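You operate a simulated robot arm through the tools that you are given. There is no shell and no other tool.

You run a simulated robot arm. Do the job below in one go: nothing can be reset, and whatever is moved stays where it is left.

JOB
Start the machine and raise the boom to about 275 cm.
Fine: red cover onto the console's side shelf, then key on; free the stop; press reset. Set down upright: red lock cover.
Where things are to end (x, y in the base frame): red lock cover within 0.06 m of [0.72, -0.01].
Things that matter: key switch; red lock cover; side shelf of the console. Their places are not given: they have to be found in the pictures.

Only the result counts: the job must be done as asked and must still hold three seconds after the hand-in. Knocking over, shifting, dropping, spilling or breaking anything else fails it. A push-on lid holds only when it is set on centred and level and pressed home; a screw cap is set on level and turned clockwise until tight.

ROBOT AND FRAMES
A 7-joint arm with a two-finger gripper, fixed in place. Base frame: the origin is on the floor under the middle of its stand, x ahead of it, y to its left, z up. Units: m, rad, N and s.
With the tool pointing down near the work surface it reaches from about 0.3 to 0.76 m from the base axis. Its first joint turns from -2.496 to 2.496 rad. Payload 2.45 kg.
The tool frame sits at the grasp point between the pads (the TCP): z along the fingers, y along the line on which they close. The tips reach 0.026 m beyond it. The gripper opens to 0.096 m; its body begins 0.069 m behind the TCP.
Orientation is that of the tool frame in the base frame, as a unit quaternion [w, x, y, z]. With the fingers straight down and closing along the base's y, the tool's x points along the base's -x, its y along +y and its z along -z.

CONTROLS
- The arm moves only by the tool step_arm. Its argument "moves" is a list of rows, each an object of numbers (a shift or turn left out is 0, a gripper value left out holds the last): "x", "y", "z": the shift along the tool's x, y, z in units of 200 mm (1.0 is 200 mm); "rx", "ry", "rz": the turn, a rotation vector about the tool's x, y, z in units of 90 degrees (1.0 is 90 degrees). In form: [{"x": .., "y": .., "z": .., "rx": .., "ry": .., "rz": ..}, ...]. A call has 1 to 20 rows; each row is the pose to reach, as a shift and turn from the pose commanded when the call began, along the tool's axes at that moment. "jaw" is the finger opening in mm, from 0 to 96, set as the call begins (left out, the last holds). A call with a number of a shift or a turn outside -1 to 1 is refused whole. Rows are played at 5 a second. More than 0.05 m and 0.15 rad between two rows, or a gripper value outside its range, and nothing of the call is played. A pose out of reach is approached as far as the arm can. The call stops where the force on the tool passes 90 N (or 10 N more than at its start, if that is more) or the arm is blocked; 0.2 s more then pass. The fingers move at their own pace (about 0.05 m/s each) and stop on an object; they squeeze with about 33 N. The grip force told is the motor's: it shows also when the fingers shut on nothing. Time passes only in rows, and 0.2 s behind the last, so rows that repeat a pose let the fingers close. The reply holds the time, the measured pose of the TCP, the force on the tool along the base axes, the opening and the grip force, in the units named above and with some noise, with the torque about the TCP (base axes, N m) and any sound that the robot's microphone picked up, and new pictures: "pictures" is both (left out), scene, wrist or none.
- Cameras (640 x 400 px; columns grow to the right, rows downward): "scene" is fixed at [0.0504, -0.489, 1.5434]; the picture's right is [0.76, -0.65, 0.00], its down [-0.33, -0.39, -0.86] and it looks along [0.56, 0.65, -0.51] (base axes); focal length 338 px, centre (320, 200). "wrist" rides on the gripper at [0.082, 0.003, -0.098] in the tool frame; the picture's right is [-0.04, 1.00, 0.00], its down [-0.73, -0.03, -0.68] and it looks along [-0.68, -0.03, 0.73] (tool axes); focal length 256 px, centre (320, 200).
- move_column(by): slides the trunk up (or, below 0, down) by that many m; the arm rides with it, the base frame stays. It gives what a move gives, with no picture.
- measure_at(camera, pixels): there is no depth. For up to 12 entries [column, row, z] of the newest picture of that camera ("zoom" is the newest enlarged one), the place [x, y] in the base frame at which the ray of that pixel passes the height z, good to about 0.002 m, but the place of the scene camera against the robot may be out by one fixed shift of up to 0.018 m in any direction. No time passes.
- close_up(camera, box): a new picture of the part [left, top, right, bottom] of that camera's present view, enlarged. No time passes.
- job_done(): hands the job in; it is judged then, once.

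Unless the task says otherwise, let go and move clear before handing in.

The tools are called after "Emit:" as a command line: name --argument value ..., lists and objects as JSON in quotes. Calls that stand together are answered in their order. step_arm: Moves the arm, as the interface text tells. Its arguments: {"type":"object","properties":{"moves":{"type":"array"},"jaw":{"type":"number"},"pictures":{"type":"string","enum":["both","scene","wrist","none"]}},"required":["moves"]} The other tools are called the same way: move_column (by) moves the trunk up or down; measure_at (camera, pixels) gives the place at which the rays of pixels pass given heights; close_up (camera, box) takes an enlarged picture of a part of a camera's view; job_done () hands the job in.

At the start:

```text
t: 0.0
position: [0.3442, 0.2959, 1.2949]
tcp_rot: [0.001, 0.0, 1.0, -0.001]
contact_force: [0.1, 0.3, -0.4]
torque: [-0.01, 0.04, 0.02]
gripper_width: 0.096
grip_force: 0.1
trunk travel left (down, up): [-0.586, 0.054]
```

scene: 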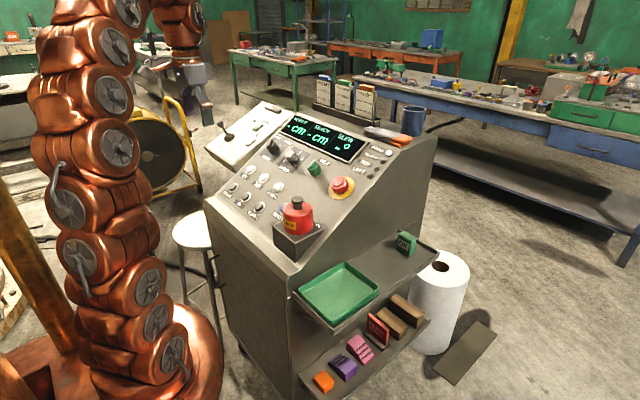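
wrist: 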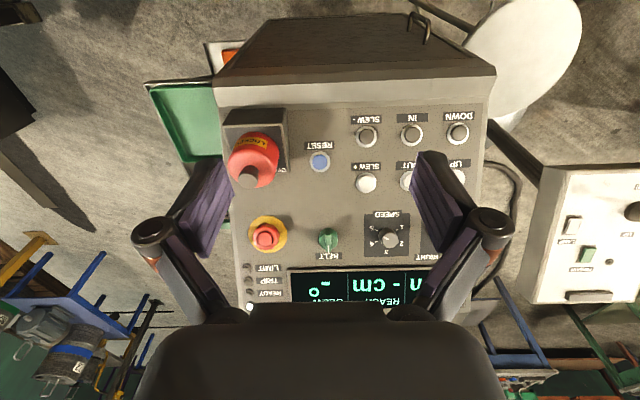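

The scene shows the console with a red lock cover at about (297,215), a red emergency stop on yellow at (340,187), and a green tray side shelf at (338,293). I'll enlarge these parts before moving.

Emit:
close_up --camera "scene" --box '[200, 90, 440, 260]'

Emit:
close_up --camera "wrist" --box '[140, 80, 500, 305]'

Emit:
close_up --camera "scene" --box '[270, 220, 510, 400]'

```text
2.35 times, centred on (320, 175) of scene
```

zoom: 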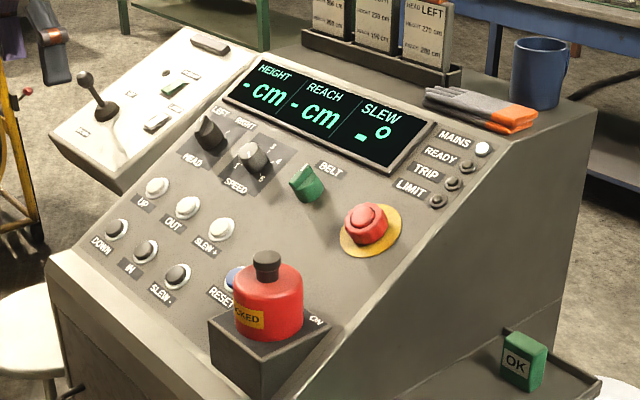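

```text
1.78 times, centred on (320, 192) of wrist
```

zoom: 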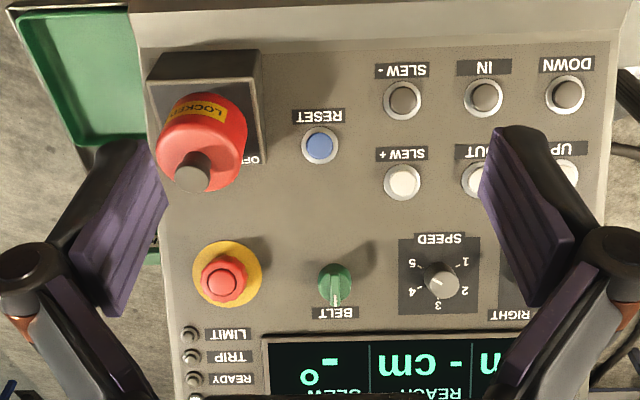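

```text
2.22 times, centred on (390, 310) of scene
```

zoom: 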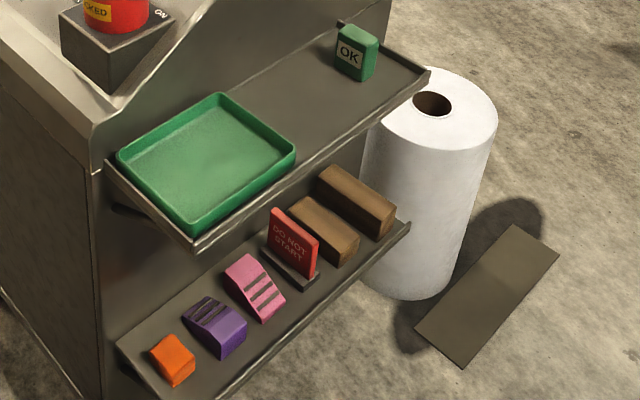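

The cards at (345,95) carry some height text, and the panel has HEAD, SPEED and BELT controls that may matter. I'll enlarge those further.

Emit:
close_up --camera "scene" --box '[300, 65, 400, 130]'

Emit:
close_up --camera "scene" --box '[210, 100, 330, 180]'

Emit:
close_up --camera "scene" --box '[210, 160, 330, 260]'

Emit:
close_up --camera "scene" --box '[310, 130, 420, 210]'

```text
6.15 times, centred on (350, 98) of scene
```

zoom: 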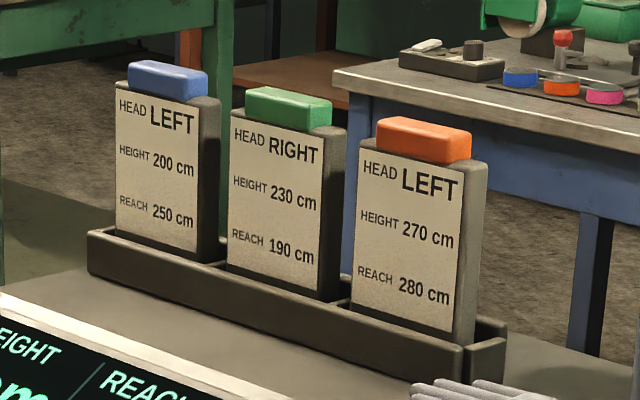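

```text
5.00 times, centred on (270, 140) of scene
```

zoom: 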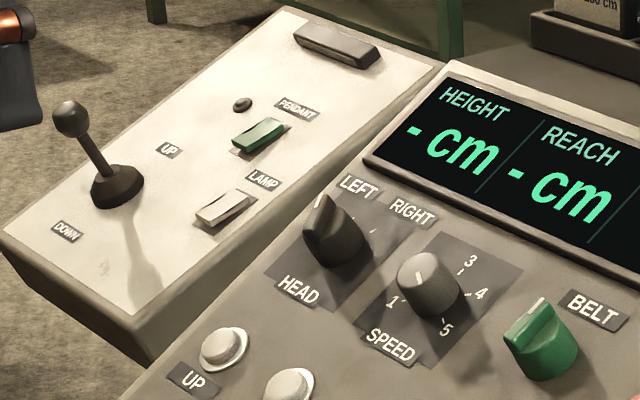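

```text
4.00 times, centred on (270, 210) of scene
```

zoom: 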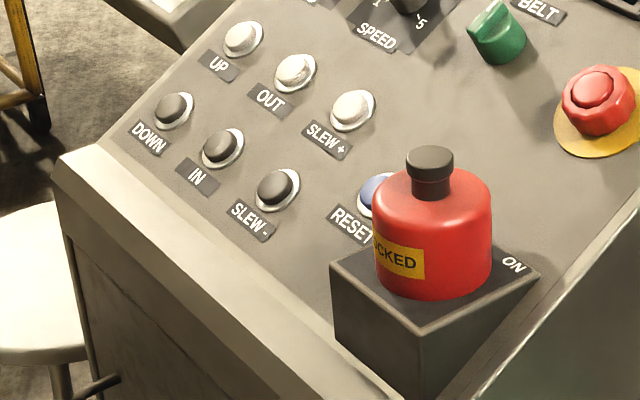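

```text
5.00 times, centred on (365, 170) of scene
```

zoom: 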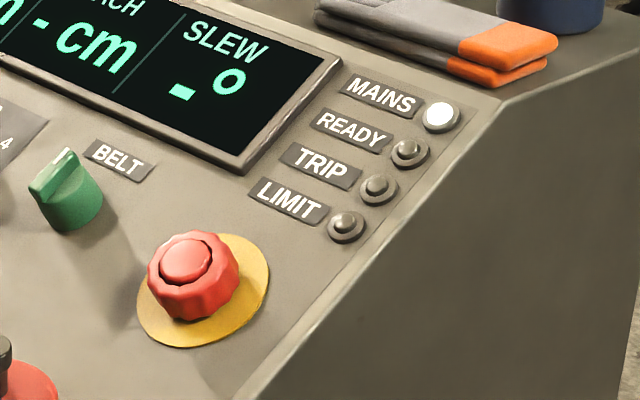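

Next I'll triangulate key features (cover, stop, reset, UP, shelf tray) from both cameras by sampling their rays at two heights.

Emit:
measure_at --camera "scene" --pixels '[[297, 201, 0.9], [297, 201, 1.1], [342, 183, 0.9], [342, 183, 1.1], [278, 207, 0.9], [278, 207, 1.1], [261, 169, 0.9], [261, 169, 1.1], [340, 262, 0.7], [340, 262, 0.9], [295, 291, 0.7], [295, 291, 0.9]]'

Emit:
measure_at --camera "wrist" --pixels '[[248, 178, 0.9], [248, 178, 1.1], [266, 237, 0.9], [266, 237, 1.1], [320, 161, 0.9], [320, 161, 1.1], [457, 178, 0.9], [457, 178, 1.1], [148, 86, 0.7], [148, 86, 0.9], [182, 160, 0.7], [182, 160, 0.9]]'

```text
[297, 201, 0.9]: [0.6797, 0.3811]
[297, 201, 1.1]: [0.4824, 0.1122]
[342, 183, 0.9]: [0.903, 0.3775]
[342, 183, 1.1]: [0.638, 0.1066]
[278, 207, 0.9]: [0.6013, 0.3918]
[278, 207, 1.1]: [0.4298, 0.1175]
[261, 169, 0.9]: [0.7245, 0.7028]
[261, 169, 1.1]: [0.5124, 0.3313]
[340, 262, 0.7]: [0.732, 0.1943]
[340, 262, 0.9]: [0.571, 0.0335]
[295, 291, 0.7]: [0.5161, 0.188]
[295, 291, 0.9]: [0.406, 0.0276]
```

```text
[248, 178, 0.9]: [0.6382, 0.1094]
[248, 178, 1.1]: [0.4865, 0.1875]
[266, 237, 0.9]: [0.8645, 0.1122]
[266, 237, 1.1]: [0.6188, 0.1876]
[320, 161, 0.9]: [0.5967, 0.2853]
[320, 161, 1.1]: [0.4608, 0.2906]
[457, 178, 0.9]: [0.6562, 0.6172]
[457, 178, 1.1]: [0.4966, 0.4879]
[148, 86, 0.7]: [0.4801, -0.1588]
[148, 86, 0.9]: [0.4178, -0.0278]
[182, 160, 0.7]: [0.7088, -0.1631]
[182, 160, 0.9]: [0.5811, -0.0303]
```

Cover knob comes out near (0.52, 0.17, 1.06) and the stop near (0.69, 0.17, 1.05). I'll refine the tray, OK block and shelf corners and re-pick UP, with better matched pixels.

Emit:
measure_at --camera "scene" --pixels '[[333, 327, 0.7], [333, 327, 0.9], [380, 289, 0.7], [380, 289, 0.9], [250.6, 169.5, 0.9], [250.6, 169.5, 1.1], [264, 178, 0.9], [264, 178, 1.1], [437, 247, 0.7], [437, 247, 0.9], [332, 333, 0.7], [332, 333, 0.9]]'

Emit:
close_up --camera "wrist" --box '[130, 50, 290, 150]'

Emit:
close_up --camera "wrist" --box '[140, 140, 300, 320]'

Emit:
measure_at --camera "scene" --pixels '[[406, 255, 0.7], [406, 255, 0.8], [406, 255, 0.9], [380, 265, 0.7], [380, 265, 0.8], [380, 265, 0.9]]'

```text
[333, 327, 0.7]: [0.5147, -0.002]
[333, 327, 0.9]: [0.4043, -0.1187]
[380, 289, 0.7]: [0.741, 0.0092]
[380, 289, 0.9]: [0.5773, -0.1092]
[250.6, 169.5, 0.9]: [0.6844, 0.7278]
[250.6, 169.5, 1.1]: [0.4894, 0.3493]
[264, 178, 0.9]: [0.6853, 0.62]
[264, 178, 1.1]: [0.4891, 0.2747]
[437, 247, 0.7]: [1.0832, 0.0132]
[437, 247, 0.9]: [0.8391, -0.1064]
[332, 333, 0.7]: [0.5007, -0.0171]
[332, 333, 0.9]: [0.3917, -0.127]
```

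```text
4.00 times, centred on (210, 100) of wrist
```

zoom: 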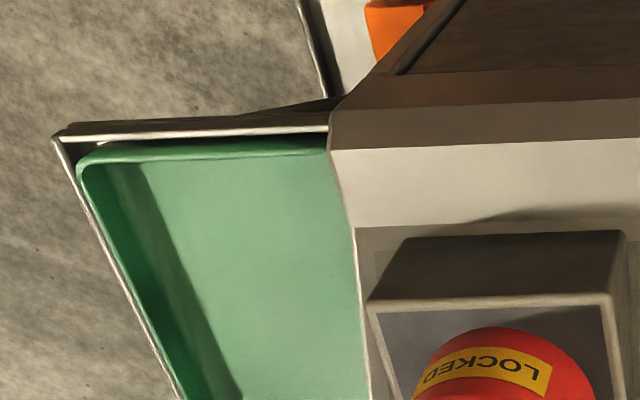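

```text
2.22 times, centred on (220, 230) of wrist
```

zoom: 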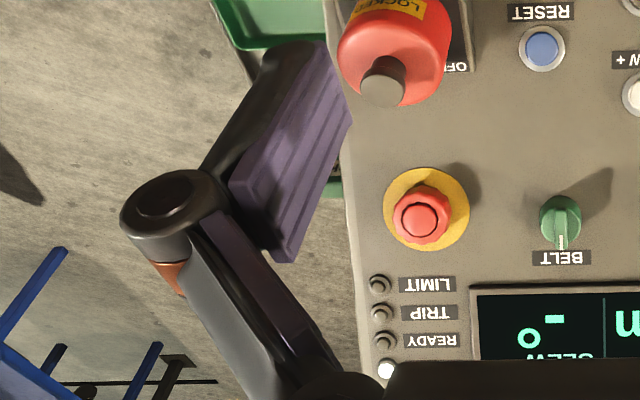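

```text
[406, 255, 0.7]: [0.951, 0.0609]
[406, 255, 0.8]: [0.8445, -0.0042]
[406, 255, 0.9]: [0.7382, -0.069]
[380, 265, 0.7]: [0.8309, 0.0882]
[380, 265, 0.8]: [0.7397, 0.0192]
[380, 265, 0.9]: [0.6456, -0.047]
```

Triangulating gives the tray at about x 0.44–0.63 with its rim near z 0.83, so the target (0.72, -0.01) is the clear shelf between the tray and the OK block. I'll move the tool to just short of the cover at a safe height for a closer look.

Emit:
step_arm --moves '[{"x": -0.1, "y": -0.11, "z": 0.07}, {"x": -0.2, "y": -0.22, "z": 0.14}, {"x": -0.3, "y": -0.33, "z": 0.21}, {"x": -0.4, "y": -0.44, "z": 0.28}, {"x": -0.5, "y": -0.55, "z": 0.35}, {"x": -0.58, "y": -0.63, "z": 0.4}]' --jaw 96 --pictures "both"

```text
t: 1.4
position: [0.4612, 0.1732, 1.2156]
tcp_rot: [0.0, -0.001, 1.0, 0.0]
contact_force: [-0.2, 0.1, -0.3]
torque: [0.03, 0.0, -0.03]
gripper_width: 0.0958
grip_force: 0.1
trunk travel left (down, up): [-0.586, 0.054]
```

scene: 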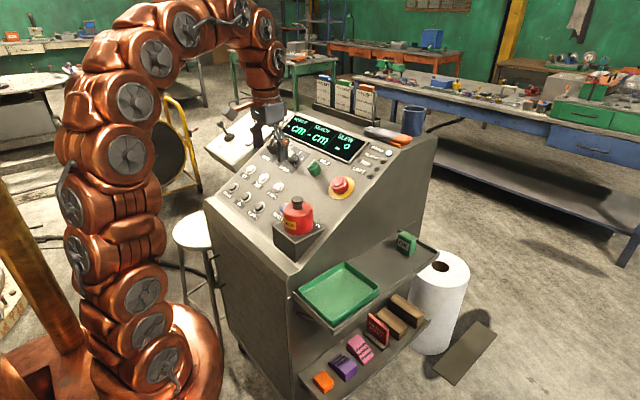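
wrist: 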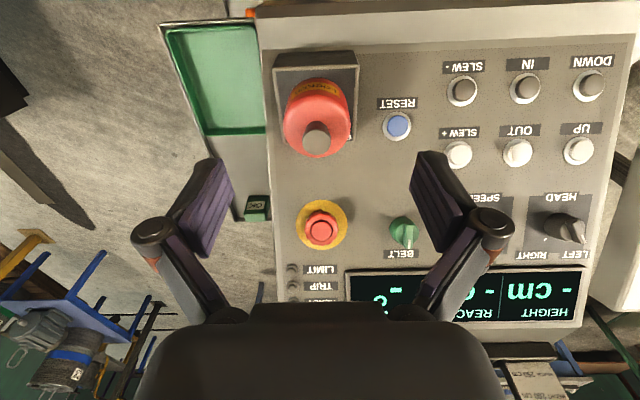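

The wrist view now shows the cover knob at (316,138), the stop at (321,229), RESET at (397,126) and UP at (578,150). I'll enlarge and take rays here to triangulate against the first wrist picture.

Emit:
close_up --camera "wrist" --box '[250, 40, 410, 260]'

Emit:
measure_at --camera "wrist" --pixels '[[316, 137, 0.9], [316, 137, 1.1], [321, 229, 0.9], [321, 229, 1.1], [397, 126, 0.9], [397, 126, 1.1], [578, 151, 0.9], [578, 151, 1.1], [586, 86, 0.9], [586, 86, 1.1], [404, 230, 0.9], [404, 230, 1.1]]'

Emit:
close_up --camera "wrist" --box '[430, 40, 640, 200]'

```text
1.82 times, centred on (330, 150) of wrist
```

zoom: 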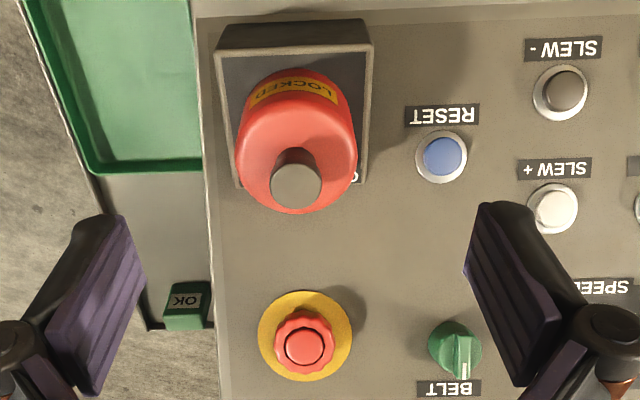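

```text
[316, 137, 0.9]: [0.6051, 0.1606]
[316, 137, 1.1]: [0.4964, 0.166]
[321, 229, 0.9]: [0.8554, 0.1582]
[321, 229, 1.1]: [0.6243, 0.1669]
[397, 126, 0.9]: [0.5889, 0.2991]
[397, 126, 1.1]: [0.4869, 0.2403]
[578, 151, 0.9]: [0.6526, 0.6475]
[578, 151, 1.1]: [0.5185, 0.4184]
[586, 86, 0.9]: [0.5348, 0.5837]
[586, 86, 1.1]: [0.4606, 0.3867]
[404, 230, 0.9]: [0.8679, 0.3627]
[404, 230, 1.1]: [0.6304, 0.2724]
```

```text
2.50 times, centred on (535, 120) of wrist
```

zoom: 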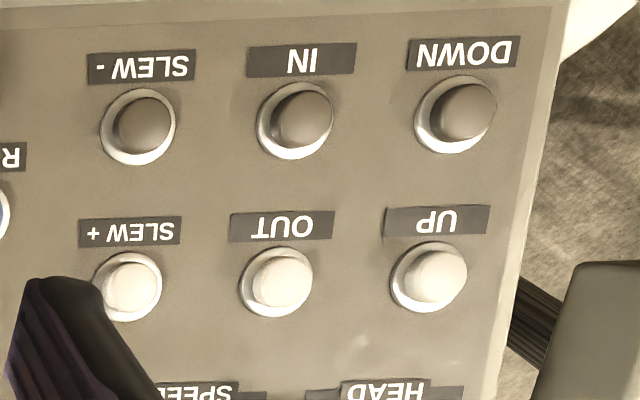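

I'll take finer rays to the knob's top centre and the stop in this picture with better-picked pixels (zoom knob disc at (297,187), stop at (305,345)), then move over the cover for another view.

Emit:
measure_at --camera "wrist" --pixels '[[317.4, 142.5, 0.9], [317.4, 142.5, 1.05], [321.8, 229.7, 0.9], [321.8, 229.7, 1.05], [397.5, 125.3, 0.9], [397.5, 125.3, 1.05], [397, 127.5, 0.95], [577.5, 152, 0.95], [585.5, 87, 0.95]]'

Emit:
step_arm --moves '[{"x": -0.1, "y": -0.01, "z": 0.1}, {"x": -0.2, "y": -0.03, "z": 0.2}, {"x": -0.3, "y": -0.04, "z": 0.3}, {"x": -0.3, "y": -0.04, "z": 0.36}]' --pictures "both"

```text
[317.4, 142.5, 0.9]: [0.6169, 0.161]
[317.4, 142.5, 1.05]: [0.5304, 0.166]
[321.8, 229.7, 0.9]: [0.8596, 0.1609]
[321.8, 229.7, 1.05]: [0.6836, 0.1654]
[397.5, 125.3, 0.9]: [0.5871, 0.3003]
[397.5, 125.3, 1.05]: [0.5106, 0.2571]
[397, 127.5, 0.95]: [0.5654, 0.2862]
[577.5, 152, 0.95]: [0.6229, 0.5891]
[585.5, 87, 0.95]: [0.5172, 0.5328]
```

```text
t: 2.4
position: [0.5203, 0.1634, 1.1414]
tcp_rot: [-0.001, 0.0, 1.0, 0.0]
contact_force: [0.9, 0.7, 0.3]
torque: [-0.02, -0.02, 0.0]
gripper_width: 0.0959
grip_force: 0.0
trunk travel left (down, up): [-0.586, 0.054]
```

scene: 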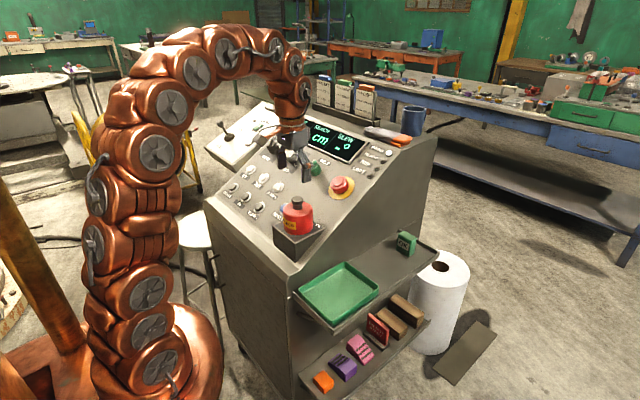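
wrist: 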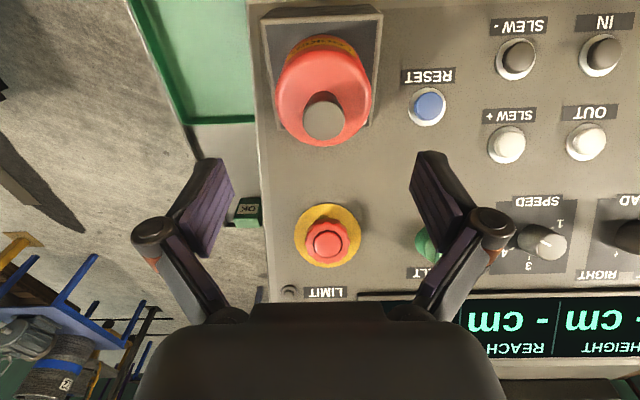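

The knob is now at (325,121) in the wrist picture, below the tool. I'll measure its ray and enlarge.

Emit:
close_up --camera "wrist" --box '[240, 0, 400, 160]'

Emit:
measure_at --camera "wrist" --pixels '[[325, 121, 1.0], [325, 121, 1.03], [325, 121, 1.05], [325, 121, 1.07], [427, 106, 0.95], [427, 106, 1.0], [327, 240, 1.0], [327, 240, 1.05], [263, 18, 0.95], [263, 18, 1.0], [382, 10, 0.95], [382, 10, 1.0]]'

```text
2.50 times, centred on (320, 80) of wrist
```

zoom: 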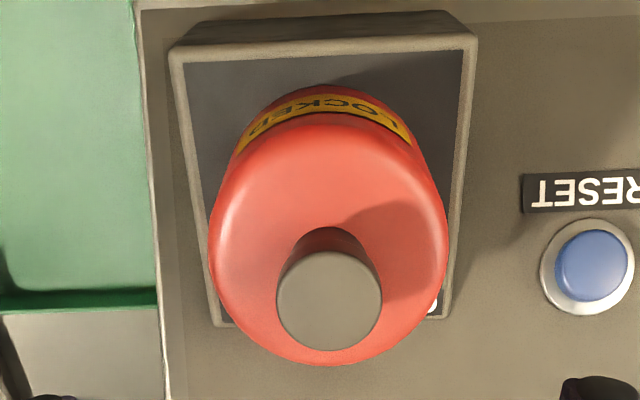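

```text
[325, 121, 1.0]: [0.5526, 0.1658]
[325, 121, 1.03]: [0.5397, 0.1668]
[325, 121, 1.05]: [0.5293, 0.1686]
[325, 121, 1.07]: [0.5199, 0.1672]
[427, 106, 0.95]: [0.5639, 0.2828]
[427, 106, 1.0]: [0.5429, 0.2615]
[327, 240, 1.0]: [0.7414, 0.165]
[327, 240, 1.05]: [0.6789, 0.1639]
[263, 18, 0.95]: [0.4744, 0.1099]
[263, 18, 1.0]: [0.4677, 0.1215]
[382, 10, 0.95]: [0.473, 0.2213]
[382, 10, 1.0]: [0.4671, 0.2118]
```

The knob centre rays agree at about (0.529, 0.167) with its top near z 1.045–1.05, and its diameter is about 33 mm. I'll set the jaw to 55 mm so the tips stay above the red body, centre over the knob and come down to z about 1.09.

Emit:
step_arm --moves '[{"x": -0.04, "y": 0.02, "z": 0.06}, {"x": -0.04, "y": 0.02, "z": 0.12}, {"x": -0.04, "y": 0.02, "z": 0.18}, {"x": -0.04, "y": 0.02, "z": 0.25}]' --jaw 55 --pictures "both"

```text
t: 3.4
position: [0.5287, 0.1677, 1.0925]
tcp_rot: [0.0, 0.0, 1.0, 0.0]
contact_force: [-0.7, 0.3, 0.2]
torque: [0.01, 0.0, 0.01]
gripper_width: 0.0552
grip_force: 0.0
trunk travel left (down, up): [-0.586, 0.054]
```

scene: 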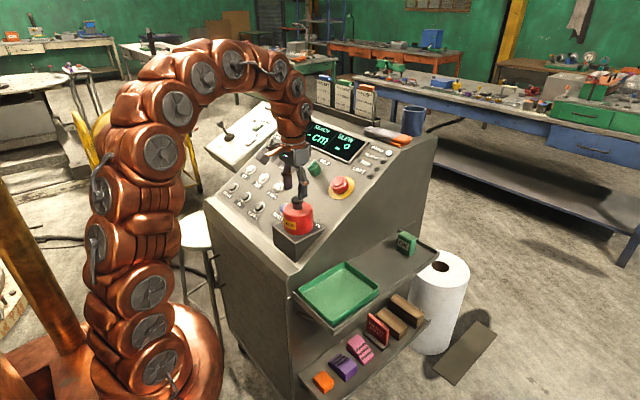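
wrist: 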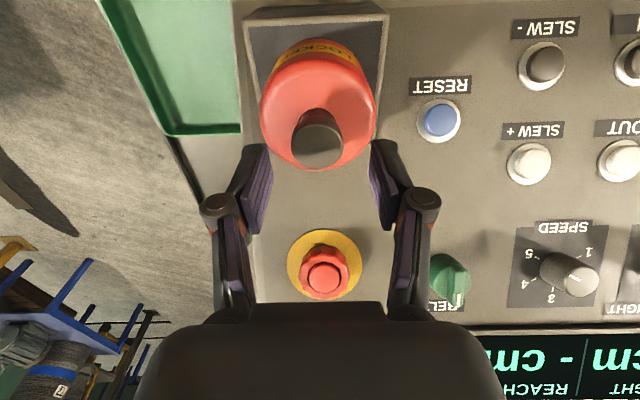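

The knob is between the fingers at about (317,140). I'll check it enlarged for centring before the final descent.

Emit:
close_up --camera "wrist" --box '[220, 30, 420, 210]'

Emit:
close_up --camera "scene" --box '[250, 140, 350, 260]'

Emit:
measure_at --camera "wrist" --pixels '[[317.5, 146, 1.04], [317.5, 146, 1.05], [317.5, 146, 1.06]]'

```text
2.22 times, centred on (320, 120) of wrist
```

zoom: 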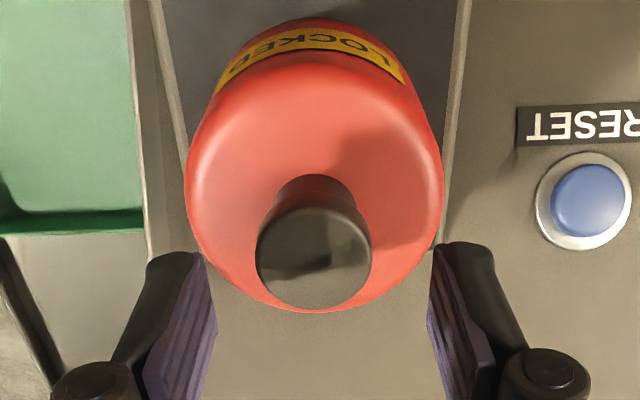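

```text
3.33 times, centred on (300, 200) of scene
```

zoom: 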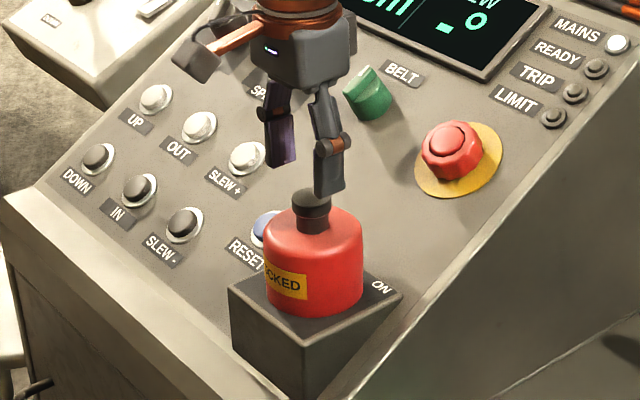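

```text
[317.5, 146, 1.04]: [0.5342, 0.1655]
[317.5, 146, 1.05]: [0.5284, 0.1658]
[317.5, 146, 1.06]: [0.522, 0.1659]
```

The knob's top disc centre is at (317,146), giving about (0.529, 0.166) at z 1.05, well centred under the tool. I'll descend slowly to z about 1.05 with the jaw at 55 mm.

Emit:
step_arm --moves '[{"z": 0.04, "y": -0.005}, {"z": 0.08, "y": -0.005}, {"z": 0.12, "y": -0.005}, {"z": 0.16, "y": -0.005}, {"z": 0.19, "y": -0.005}, {"z": 0.21, "y": -0.005}]' --pictures "both"

```text
t: 4.8
position: [0.528, 0.1661, 1.0492]
tcp_rot: [-0.001, -0.001, 1.0, 0.0]
contact_force: [0.2, 0.2, -0.2]
torque: [0.0, 0.01, 0.0]
gripper_width: 0.0549
grip_force: 0.0
trunk travel left (down, up): [-0.586, 0.054]
```

scene: 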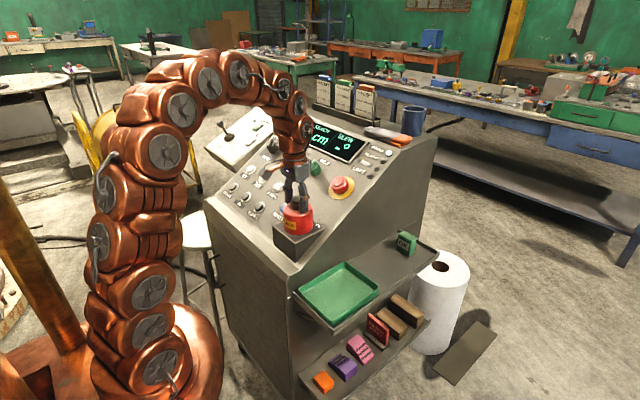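
wrist: 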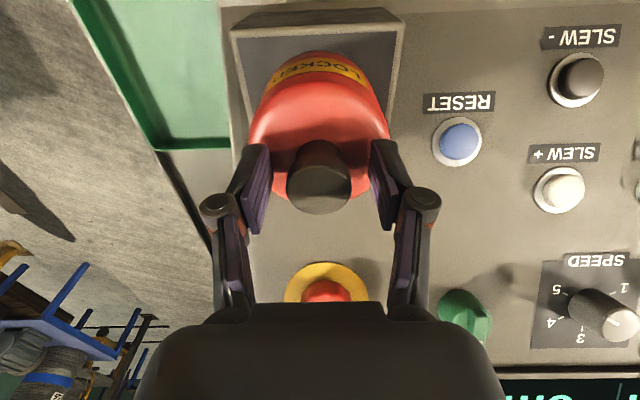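

Emit:
close_up --camera "wrist" --box '[220, 40, 420, 240]'

Emit:
close_up --camera "scene" --box '[260, 160, 340, 250]'

```text
2.00 times, centred on (320, 140) of wrist
```

zoom: 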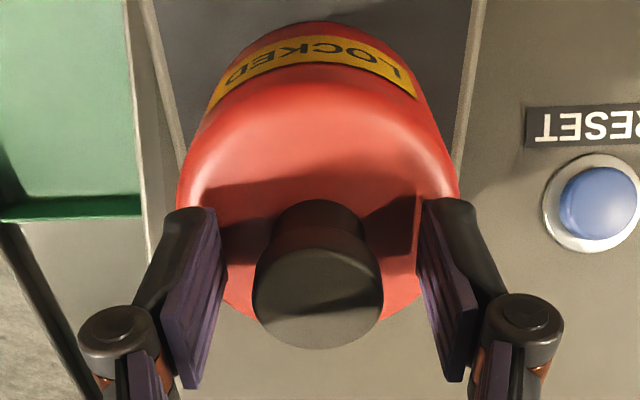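

```text
4.44 times, centred on (300, 205) of scene
```

zoom: 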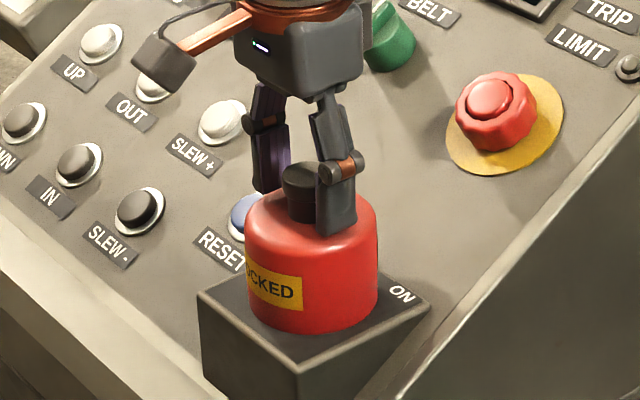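

The fingertips straddle the knob, with the knob disc at wrist (319,189), right at the grasp point. I'll close on it.

Emit:
step_arm --moves '[{"z": 0}, {"z": 0}, {"z": 0}, {"z": 0}, {"z": 0}]' --jaw 0 --pictures "wrist"

```text
t: 6.0
position: [0.5277, 0.167, 1.0485]
tcp_rot: [0.0, 0.0, 1.0, 0.0]
contact_force: [0.2, -0.1, 0.5]
torque: [0.02, -0.02, -0.03]
gripper_width: 0.031
grip_force: 32.5
trunk travel left (down, up): [-0.586, 0.054]
```

wrist: 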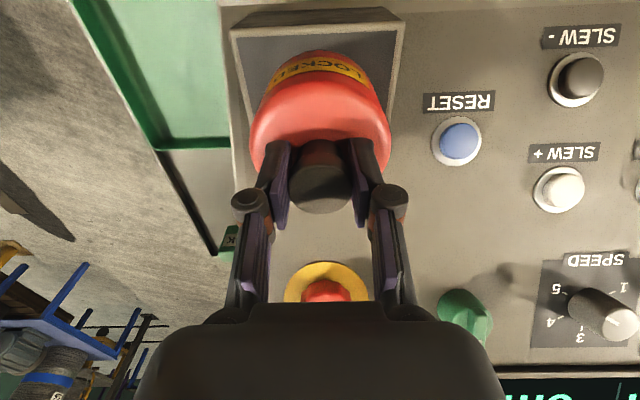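

The jaw stopped at 31 mm with 32.5 N, so the knob is held. I'll lift straight up by 6 cm in small steps, watching the force.

Emit:
step_arm --moves '[{"z": -0.02}, {"z": -0.05}, {"z": -0.1}, {"z": -0.15}, {"z": -0.2}, {"z": -0.3}, {"z": -0.4}]' --pictures "both"

```text
t: 7.6
position: [0.5276, 0.165, 1.1299]
tcp_rot: [-0.001, 0.0, 1.0, 0.001]
contact_force: [0.2, -0.3, -2.4]
torque: [-0.02, 0.01, -0.01]
gripper_width: 0.0314
grip_force: 33.1
trunk travel left (down, up): [-0.586, 0.054]
```

scene: 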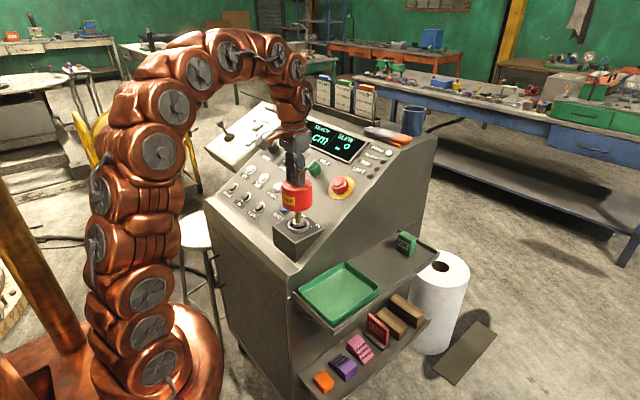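
wrist: 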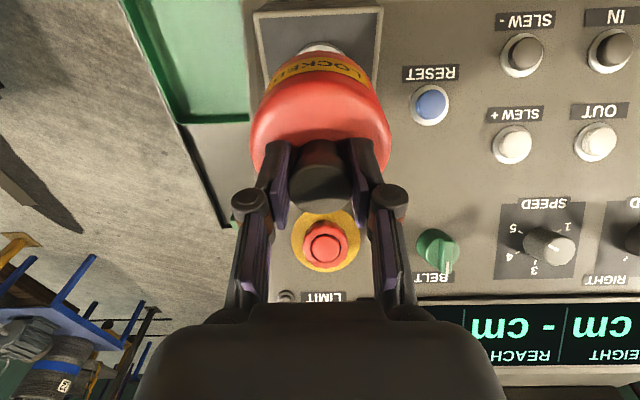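

The cover came off (2.4 N load) and the key shows below it at scene (296,225). I'll enlarge the key and the shelf landing area.

Emit:
close_up --camera "scene" --box '[260, 180, 340, 260]'

Emit:
close_up --camera "scene" --box '[340, 215, 450, 300]'

Emit:
measure_at --camera "scene" --pixels '[[365, 272, 0.8], [390, 263, 0.8], [400, 255, 0.8], [398, 254, 0.8], [412, 259, 0.8], [436, 248, 0.8], [417, 240, 0.82], [395, 281, 0.8]]'

```text
5.00 times, centred on (300, 220) of scene
```

zoom: 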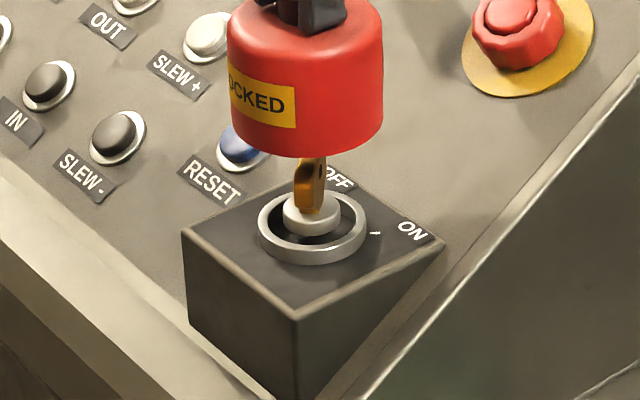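

```text
4.71 times, centred on (395, 258) of scene
```

zoom: 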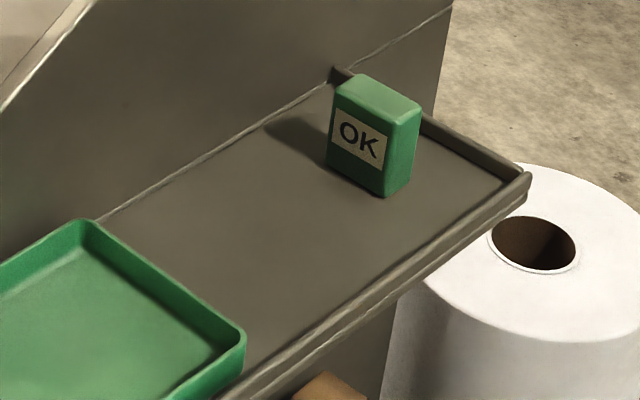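

```text
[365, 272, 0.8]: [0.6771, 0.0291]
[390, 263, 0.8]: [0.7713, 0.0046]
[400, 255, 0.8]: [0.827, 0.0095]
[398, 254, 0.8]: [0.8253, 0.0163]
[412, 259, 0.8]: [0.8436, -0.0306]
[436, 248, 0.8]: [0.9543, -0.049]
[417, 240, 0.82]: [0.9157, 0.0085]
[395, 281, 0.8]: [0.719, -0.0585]
```

The key sits on the box with OFF toward the panel and ON to the right; I'll deal with it after the cover. The shelf strip between the tray's back edge (x≈0.63) and the OK block (x≈0.82) is clear, so I'll carry the cover out sideways over the tray and then forward to x≈0.72 at the present height.

Emit:
step_arm --moves '[{"y": -0.12}, {"y": -0.27}, {"y": -0.42}, {"y": -0.57}, {"y": -0.72}, {"y": -0.9}, {"y": -0.9, "x": -0.12}, {"y": -0.9, "x": -0.27}, {"y": -0.9, "x": -0.42}, {"y": -0.9, "x": -0.57}, {"y": -0.9, "x": -0.72}, {"y": -0.9, "x": -0.86}, {"y": -0.9, "x": -0.96}, {"y": -0.9, "x": -0.96}]' --pictures "both"

```text
t: 10.6
position: [0.7022, -0.0143, 1.1292]
tcp_rot: [0.0, -0.001, 1.0, 0.001]
contact_force: [0.8, -0.1, -1.2]
torque: [-0.02, 0.01, -0.04]
gripper_width: 0.0312
grip_force: 33.5
out of reach, approached as far as the arm can: row 13, 14
trunk travel left (down, up): [-0.586, 0.054]
```

scene: 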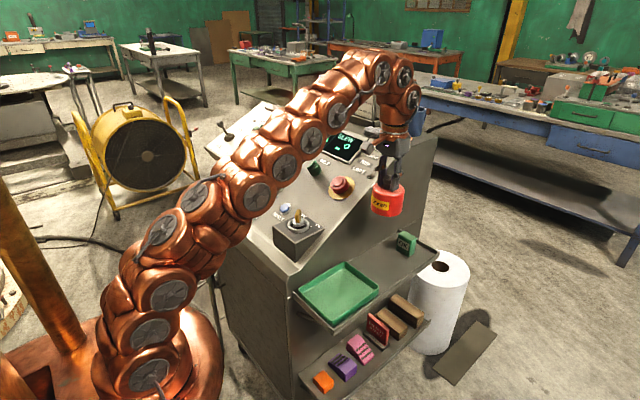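
wrist: 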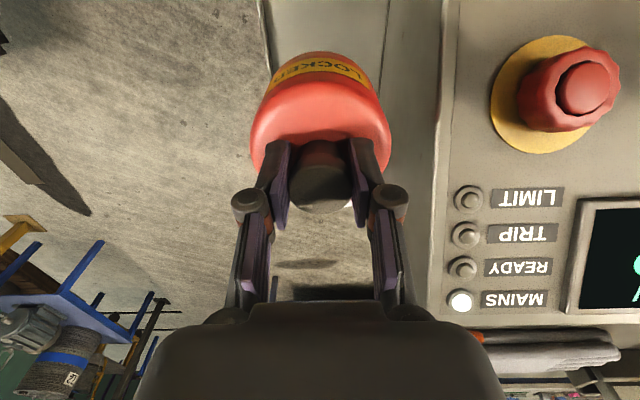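

The arm got to x = 0.702, y = -0.014 (reach limit at this height), which is already within 0.02 m of the target point. I'll lower in stages and watch whether reach improves and clearance to the console side stays good.

Emit:
step_arm --moves '[{"z": 0.08}, {"z": 0.16}, {"z": 0.24}, {"z": 0.32}, {"z": 0.4}]' --pictures "both"

```text
t: 11.8
position: [0.7002, -0.0128, 1.0513]
tcp_rot: [0.001, 0.0, 1.0, 0.0]
contact_force: [0.0, -0.4, -1.4]
torque: [0.03, 0.01, 0.06]
gripper_width: 0.0308
grip_force: 33.0
trunk travel left (down, up): [-0.586, 0.054]
```

scene: 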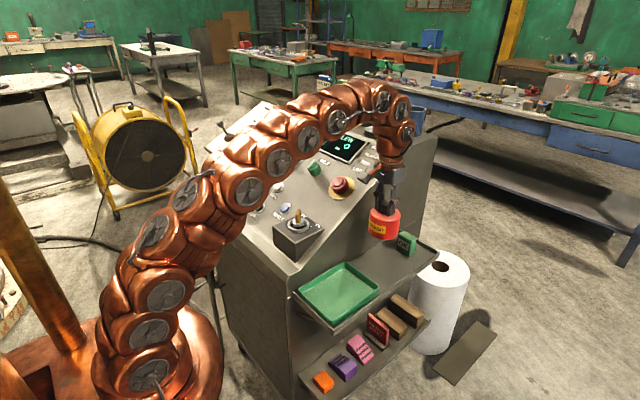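
wrist: 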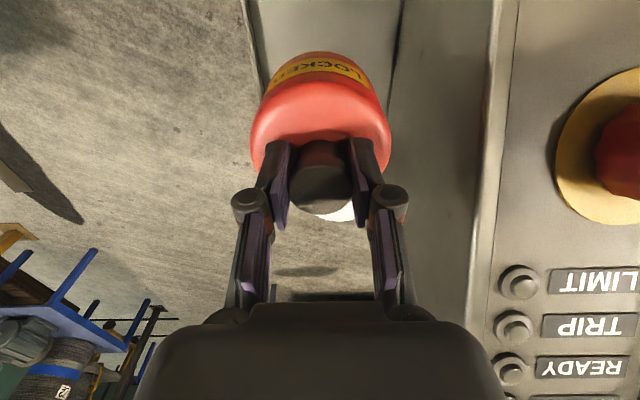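

Still clear and now fully within reach. I'll shift forward 1.5 cm and lower to z about 0.93, keeping the cover's base above the shelf.

Emit:
step_arm --moves '[{"x": -0.04, "z": 0.06}, {"x": -0.075, "z": 0.14}, {"x": -0.075, "z": 0.24}, {"x": -0.075, "z": 0.34}, {"x": -0.075, "z": 0.44}, {"x": -0.075, "z": 0.52}, {"x": -0.075, "z": 0.58}]' --pictures "both"

```text
t: 13.4
position: [0.7164, -0.0132, 0.9341]
tcp_rot: [-0.001, 0.0, 1.0, 0.0]
contact_force: [-0.4, 0.1, -1.3]
torque: [0.0, 0.01, -0.01]
gripper_width: 0.0309
grip_force: 33.3
trunk travel left (down, up): [-0.586, 0.054]
```

scene: 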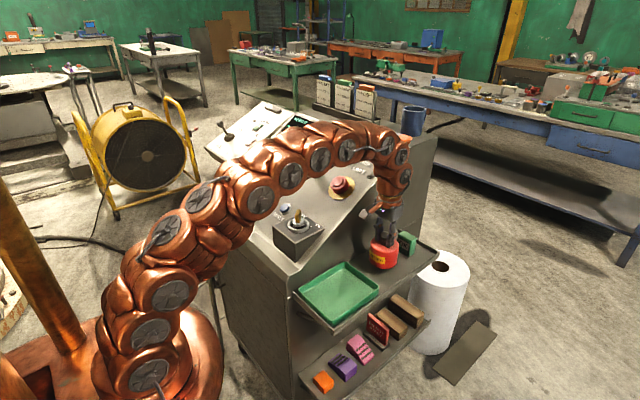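
wrist: 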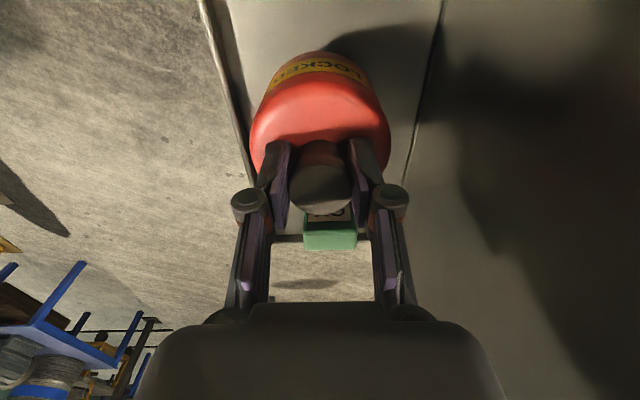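

Emit:
close_up --camera "scene" --box '[330, 190, 450, 310]'

Emit:
close_up --camera "wrist" --box '[180, 0, 460, 300]'

```text
3.33 times, centred on (390, 250) of scene
```

zoom: 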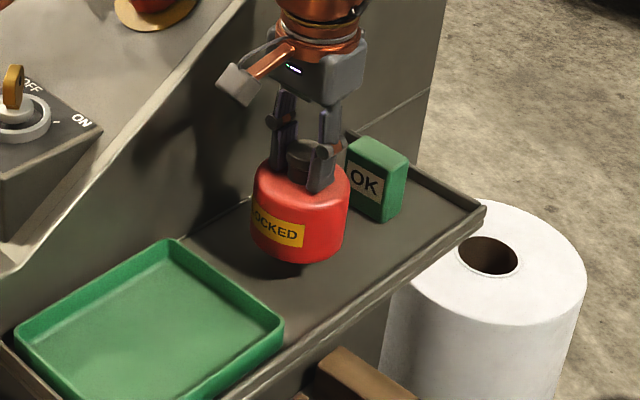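

```text
1.33 times, centred on (320, 150) of wrist
```

zoom: 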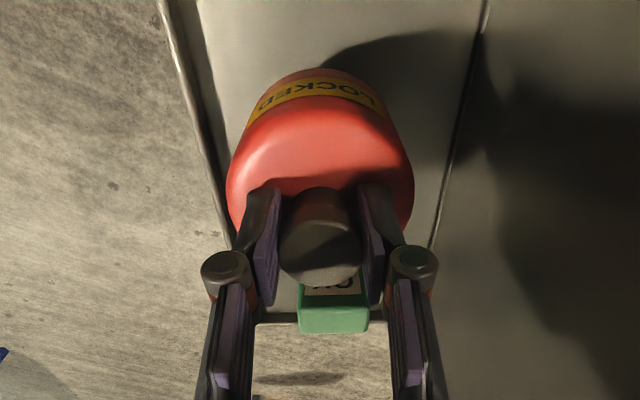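

The cover hangs upright a few centimetres above clear shelf. I'll lower another 2.5 cm and read the force.

Emit:
step_arm --moves '[{"z": 0.03}, {"z": 0.06}, {"z": 0.09}, {"z": 0.12}]' --pictures "scene"

Emit:
close_up --camera "scene" --box '[340, 210, 430, 290]'

```text
t: 14.4
position: [0.7191, -0.0133, 0.9124]
tcp_rot: [0.0, -0.001, 1.0, 0.0]
contact_force: [0.3, 0.4, -1.5]
torque: [0.0, 0.0, 0.0]
gripper_width: 0.0306
grip_force: 33.0
trunk travel left (down, up): [-0.586, 0.054]
```

scene: 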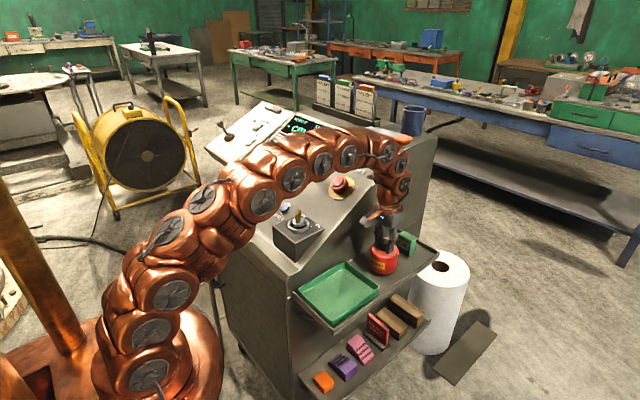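

```text
5.00 times, centred on (385, 250) of scene
```

zoom: 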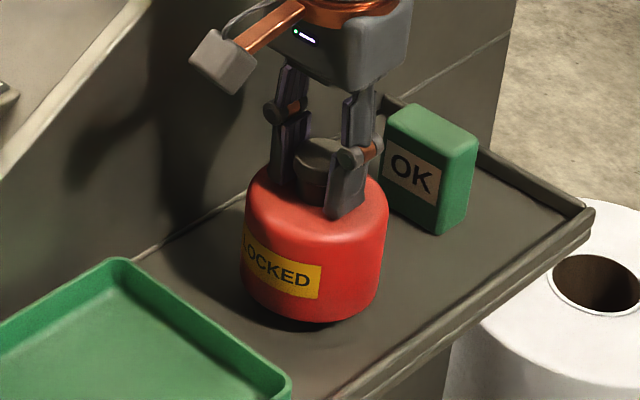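

Force is unchanged at -1.5 N and the shadow still shows a small gap. I'll lower about 9 mm more in 3 mm steps.

Emit:
step_arm --moves '[{"z": 0.015}, {"z": 0.03}, {"z": 0.045}]' --pictures "none"

Emit:
close_up --camera "scene" --box '[340, 210, 430, 290]'

```text
t: 15.2
position: [0.7172, -0.014, 0.9018]
tcp_rot: [0.0, -0.001, 1.0, 0.0]
contact_force: [0.2, 0.5, -2.5]
torque: [-0.03, 0.01, 0.02]
gripper_width: 0.0312
grip_force: 32.8
trunk travel left (down, up): [-0.586, 0.054]
```

```text
5.00 times, centred on (385, 250) of scene
```

zoom: 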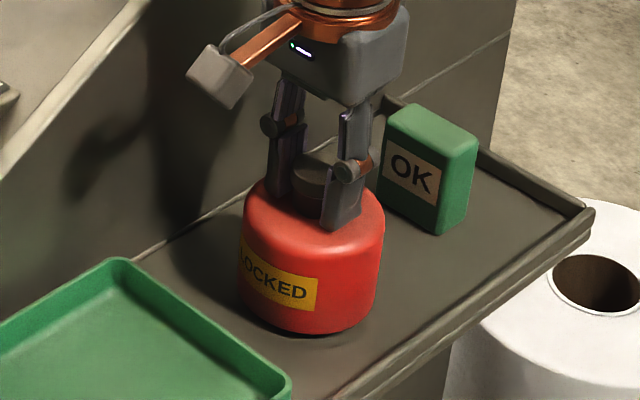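

The cover is nearly touching the shelf with no contact force yet. I'll go on in 2 mm steps.

Emit:
step_arm --moves '[{"z": 0.01}, {"z": 0.02}]' --pictures "none"

```text
t: 15.8
position: [0.716, -0.0142, 0.8989]
tcp_rot: [0.001, 0.0, 1.0, 0.001]
contact_force: [-0.5, -0.6, -0.4]
torque: [-0.03, 0.0, 0.0]
gripper_width: 0.0308
grip_force: 33.0
trunk travel left (down, up): [-0.586, 0.054]
```

Emit:
step_arm --moves '[{"z": 0.01}, {"z": 0.02}]' --pictures "none"

```text
t: 16.4
position: [0.7167, -0.013, 0.8961]
tcp_rot: [0.0, 0.0, 1.0, 0.001]
contact_force: [0.0, -1.2, 7.2]
torque: [-0.01, 0.31, 0.05]
gripper_width: 0.0309
grip_force: 32.9
trunk travel left (down, up): [-0.586, 0.054]
```

The force turned to +7.2 N upward at z 0.896, so the cover stands on the shelf. I'll open the jaw to 60 mm and let it settle.

Emit:
step_arm --moves '[{"z": -0.005}, {"z": -0.005}, {"z": -0.005}, {"z": -0.005}]' --jaw 60 --pictures "both"

Emit:
close_up --camera "scene" --box '[340, 210, 430, 290]'

```text
t: 17.4
position: [0.7172, -0.0128, 0.8949]
tcp_rot: [0.0, 0.0, 1.0, 0.0]
contact_force: [0.4, 0.4, -0.2]
torque: [-0.01, 0.0, 0.02]
gripper_width: 0.0601
grip_force: 0.1
trunk travel left (down, up): [-0.586, 0.054]
```

scene: 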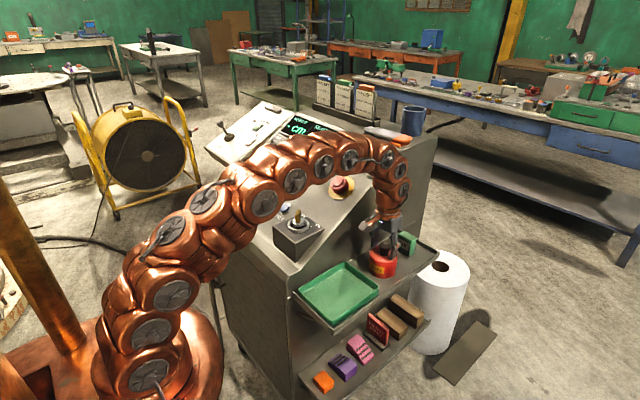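
wrist: 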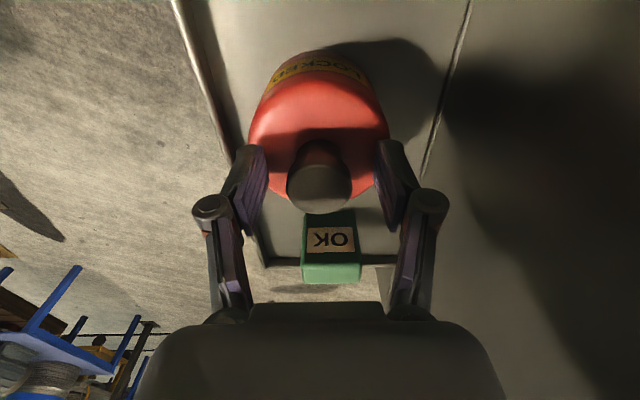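

```text
5.00 times, centred on (385, 250) of scene
```

zoom: 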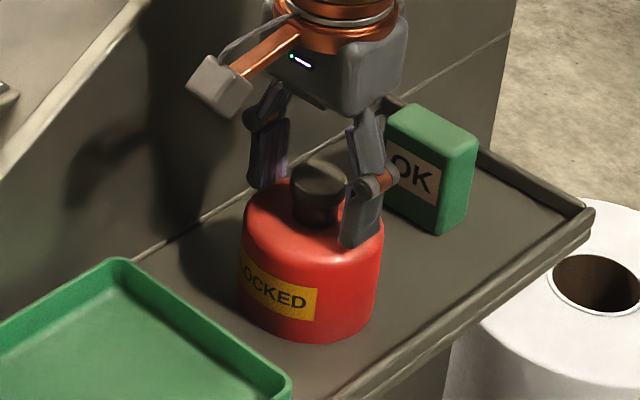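

The cover is released and stands upright. I'll retreat straight up 20 cm.

Emit:
step_arm --moves '[{"z": -0.05}, {"z": -0.15}, {"z": -0.3}, {"z": -0.45}, {"z": -0.6}, {"z": -0.75}, {"z": -0.9}, {"z": -1.0}]' --pictures "scene"

Emit:
close_up --camera "scene" --box '[330, 210, 450, 300]'

```text
t: 19.2
position: [0.7162, -0.0144, 1.0941]
tcp_rot: [0.0, 0.0, 1.0, 0.0]
contact_force: [-0.3, -0.1, 0.0]
torque: [0.03, -0.06, 0.04]
gripper_width: 0.0602
grip_force: 0.0
trunk travel left (down, up): [-0.586, 0.054]
```

scene: 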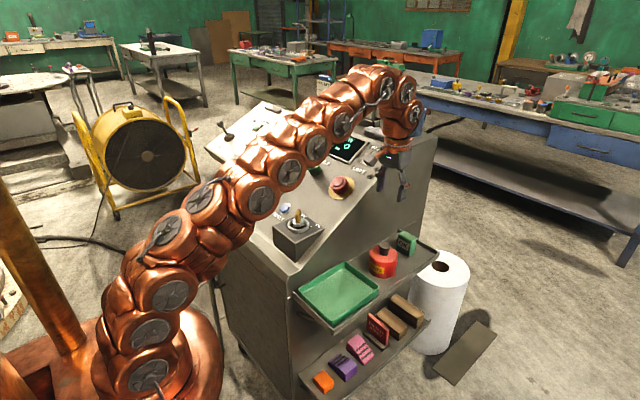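

```text
4.44 times, centred on (390, 255) of scene
```

zoom: 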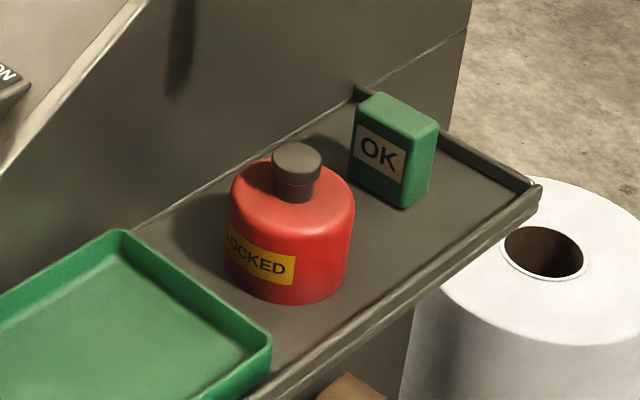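

The cover stands upright on the shelf at about (0.717, -0.013). Now I'll go back and over the key box for a wrist view of the key.

Emit:
step_arm --moves '[{"x": 0.15, "z": -0.1}, {"x": 0.35, "z": -0.2}, {"x": 0.55, "z": -0.33}, {"x": 0.75, "z": -0.33}, {"x": 0.95, "z": -0.33}, {"x": 1.0, "y": 0.15, "z": -0.33}, {"x": 1.0, "y": 0.35, "z": -0.33}, {"x": 1.0, "y": 0.55, "z": -0.33}, {"x": 1.0, "y": 0.75, "z": -0.33}, {"x": 1.0, "y": 0.9, "z": -0.33}]' --jaw 40 --pictures "both"

```text
t: 21.4
position: [0.5156, 0.1637, 1.1646]
tcp_rot: [-0.001, 0.0, 1.0, 0.0]
contact_force: [0.6, -0.4, 0.4]
torque: [0.01, 0.02, -0.01]
gripper_width: 0.0402
grip_force: 0.1
trunk travel left (down, up): [-0.586, 0.054]
```

scene: 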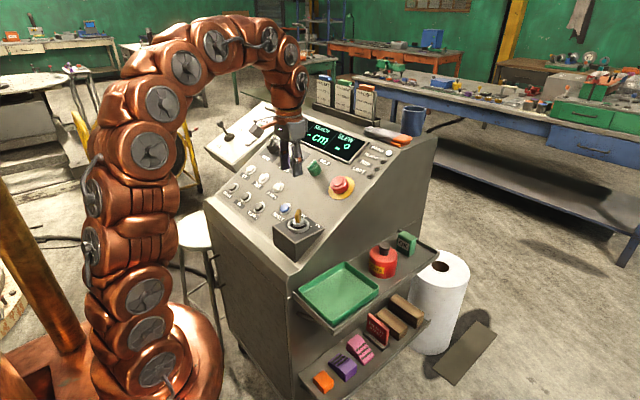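
wrist: 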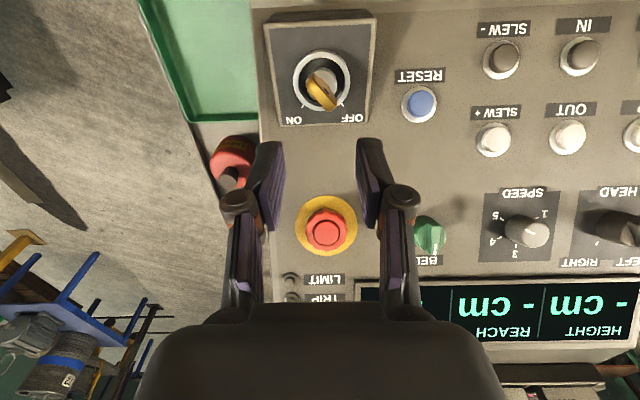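

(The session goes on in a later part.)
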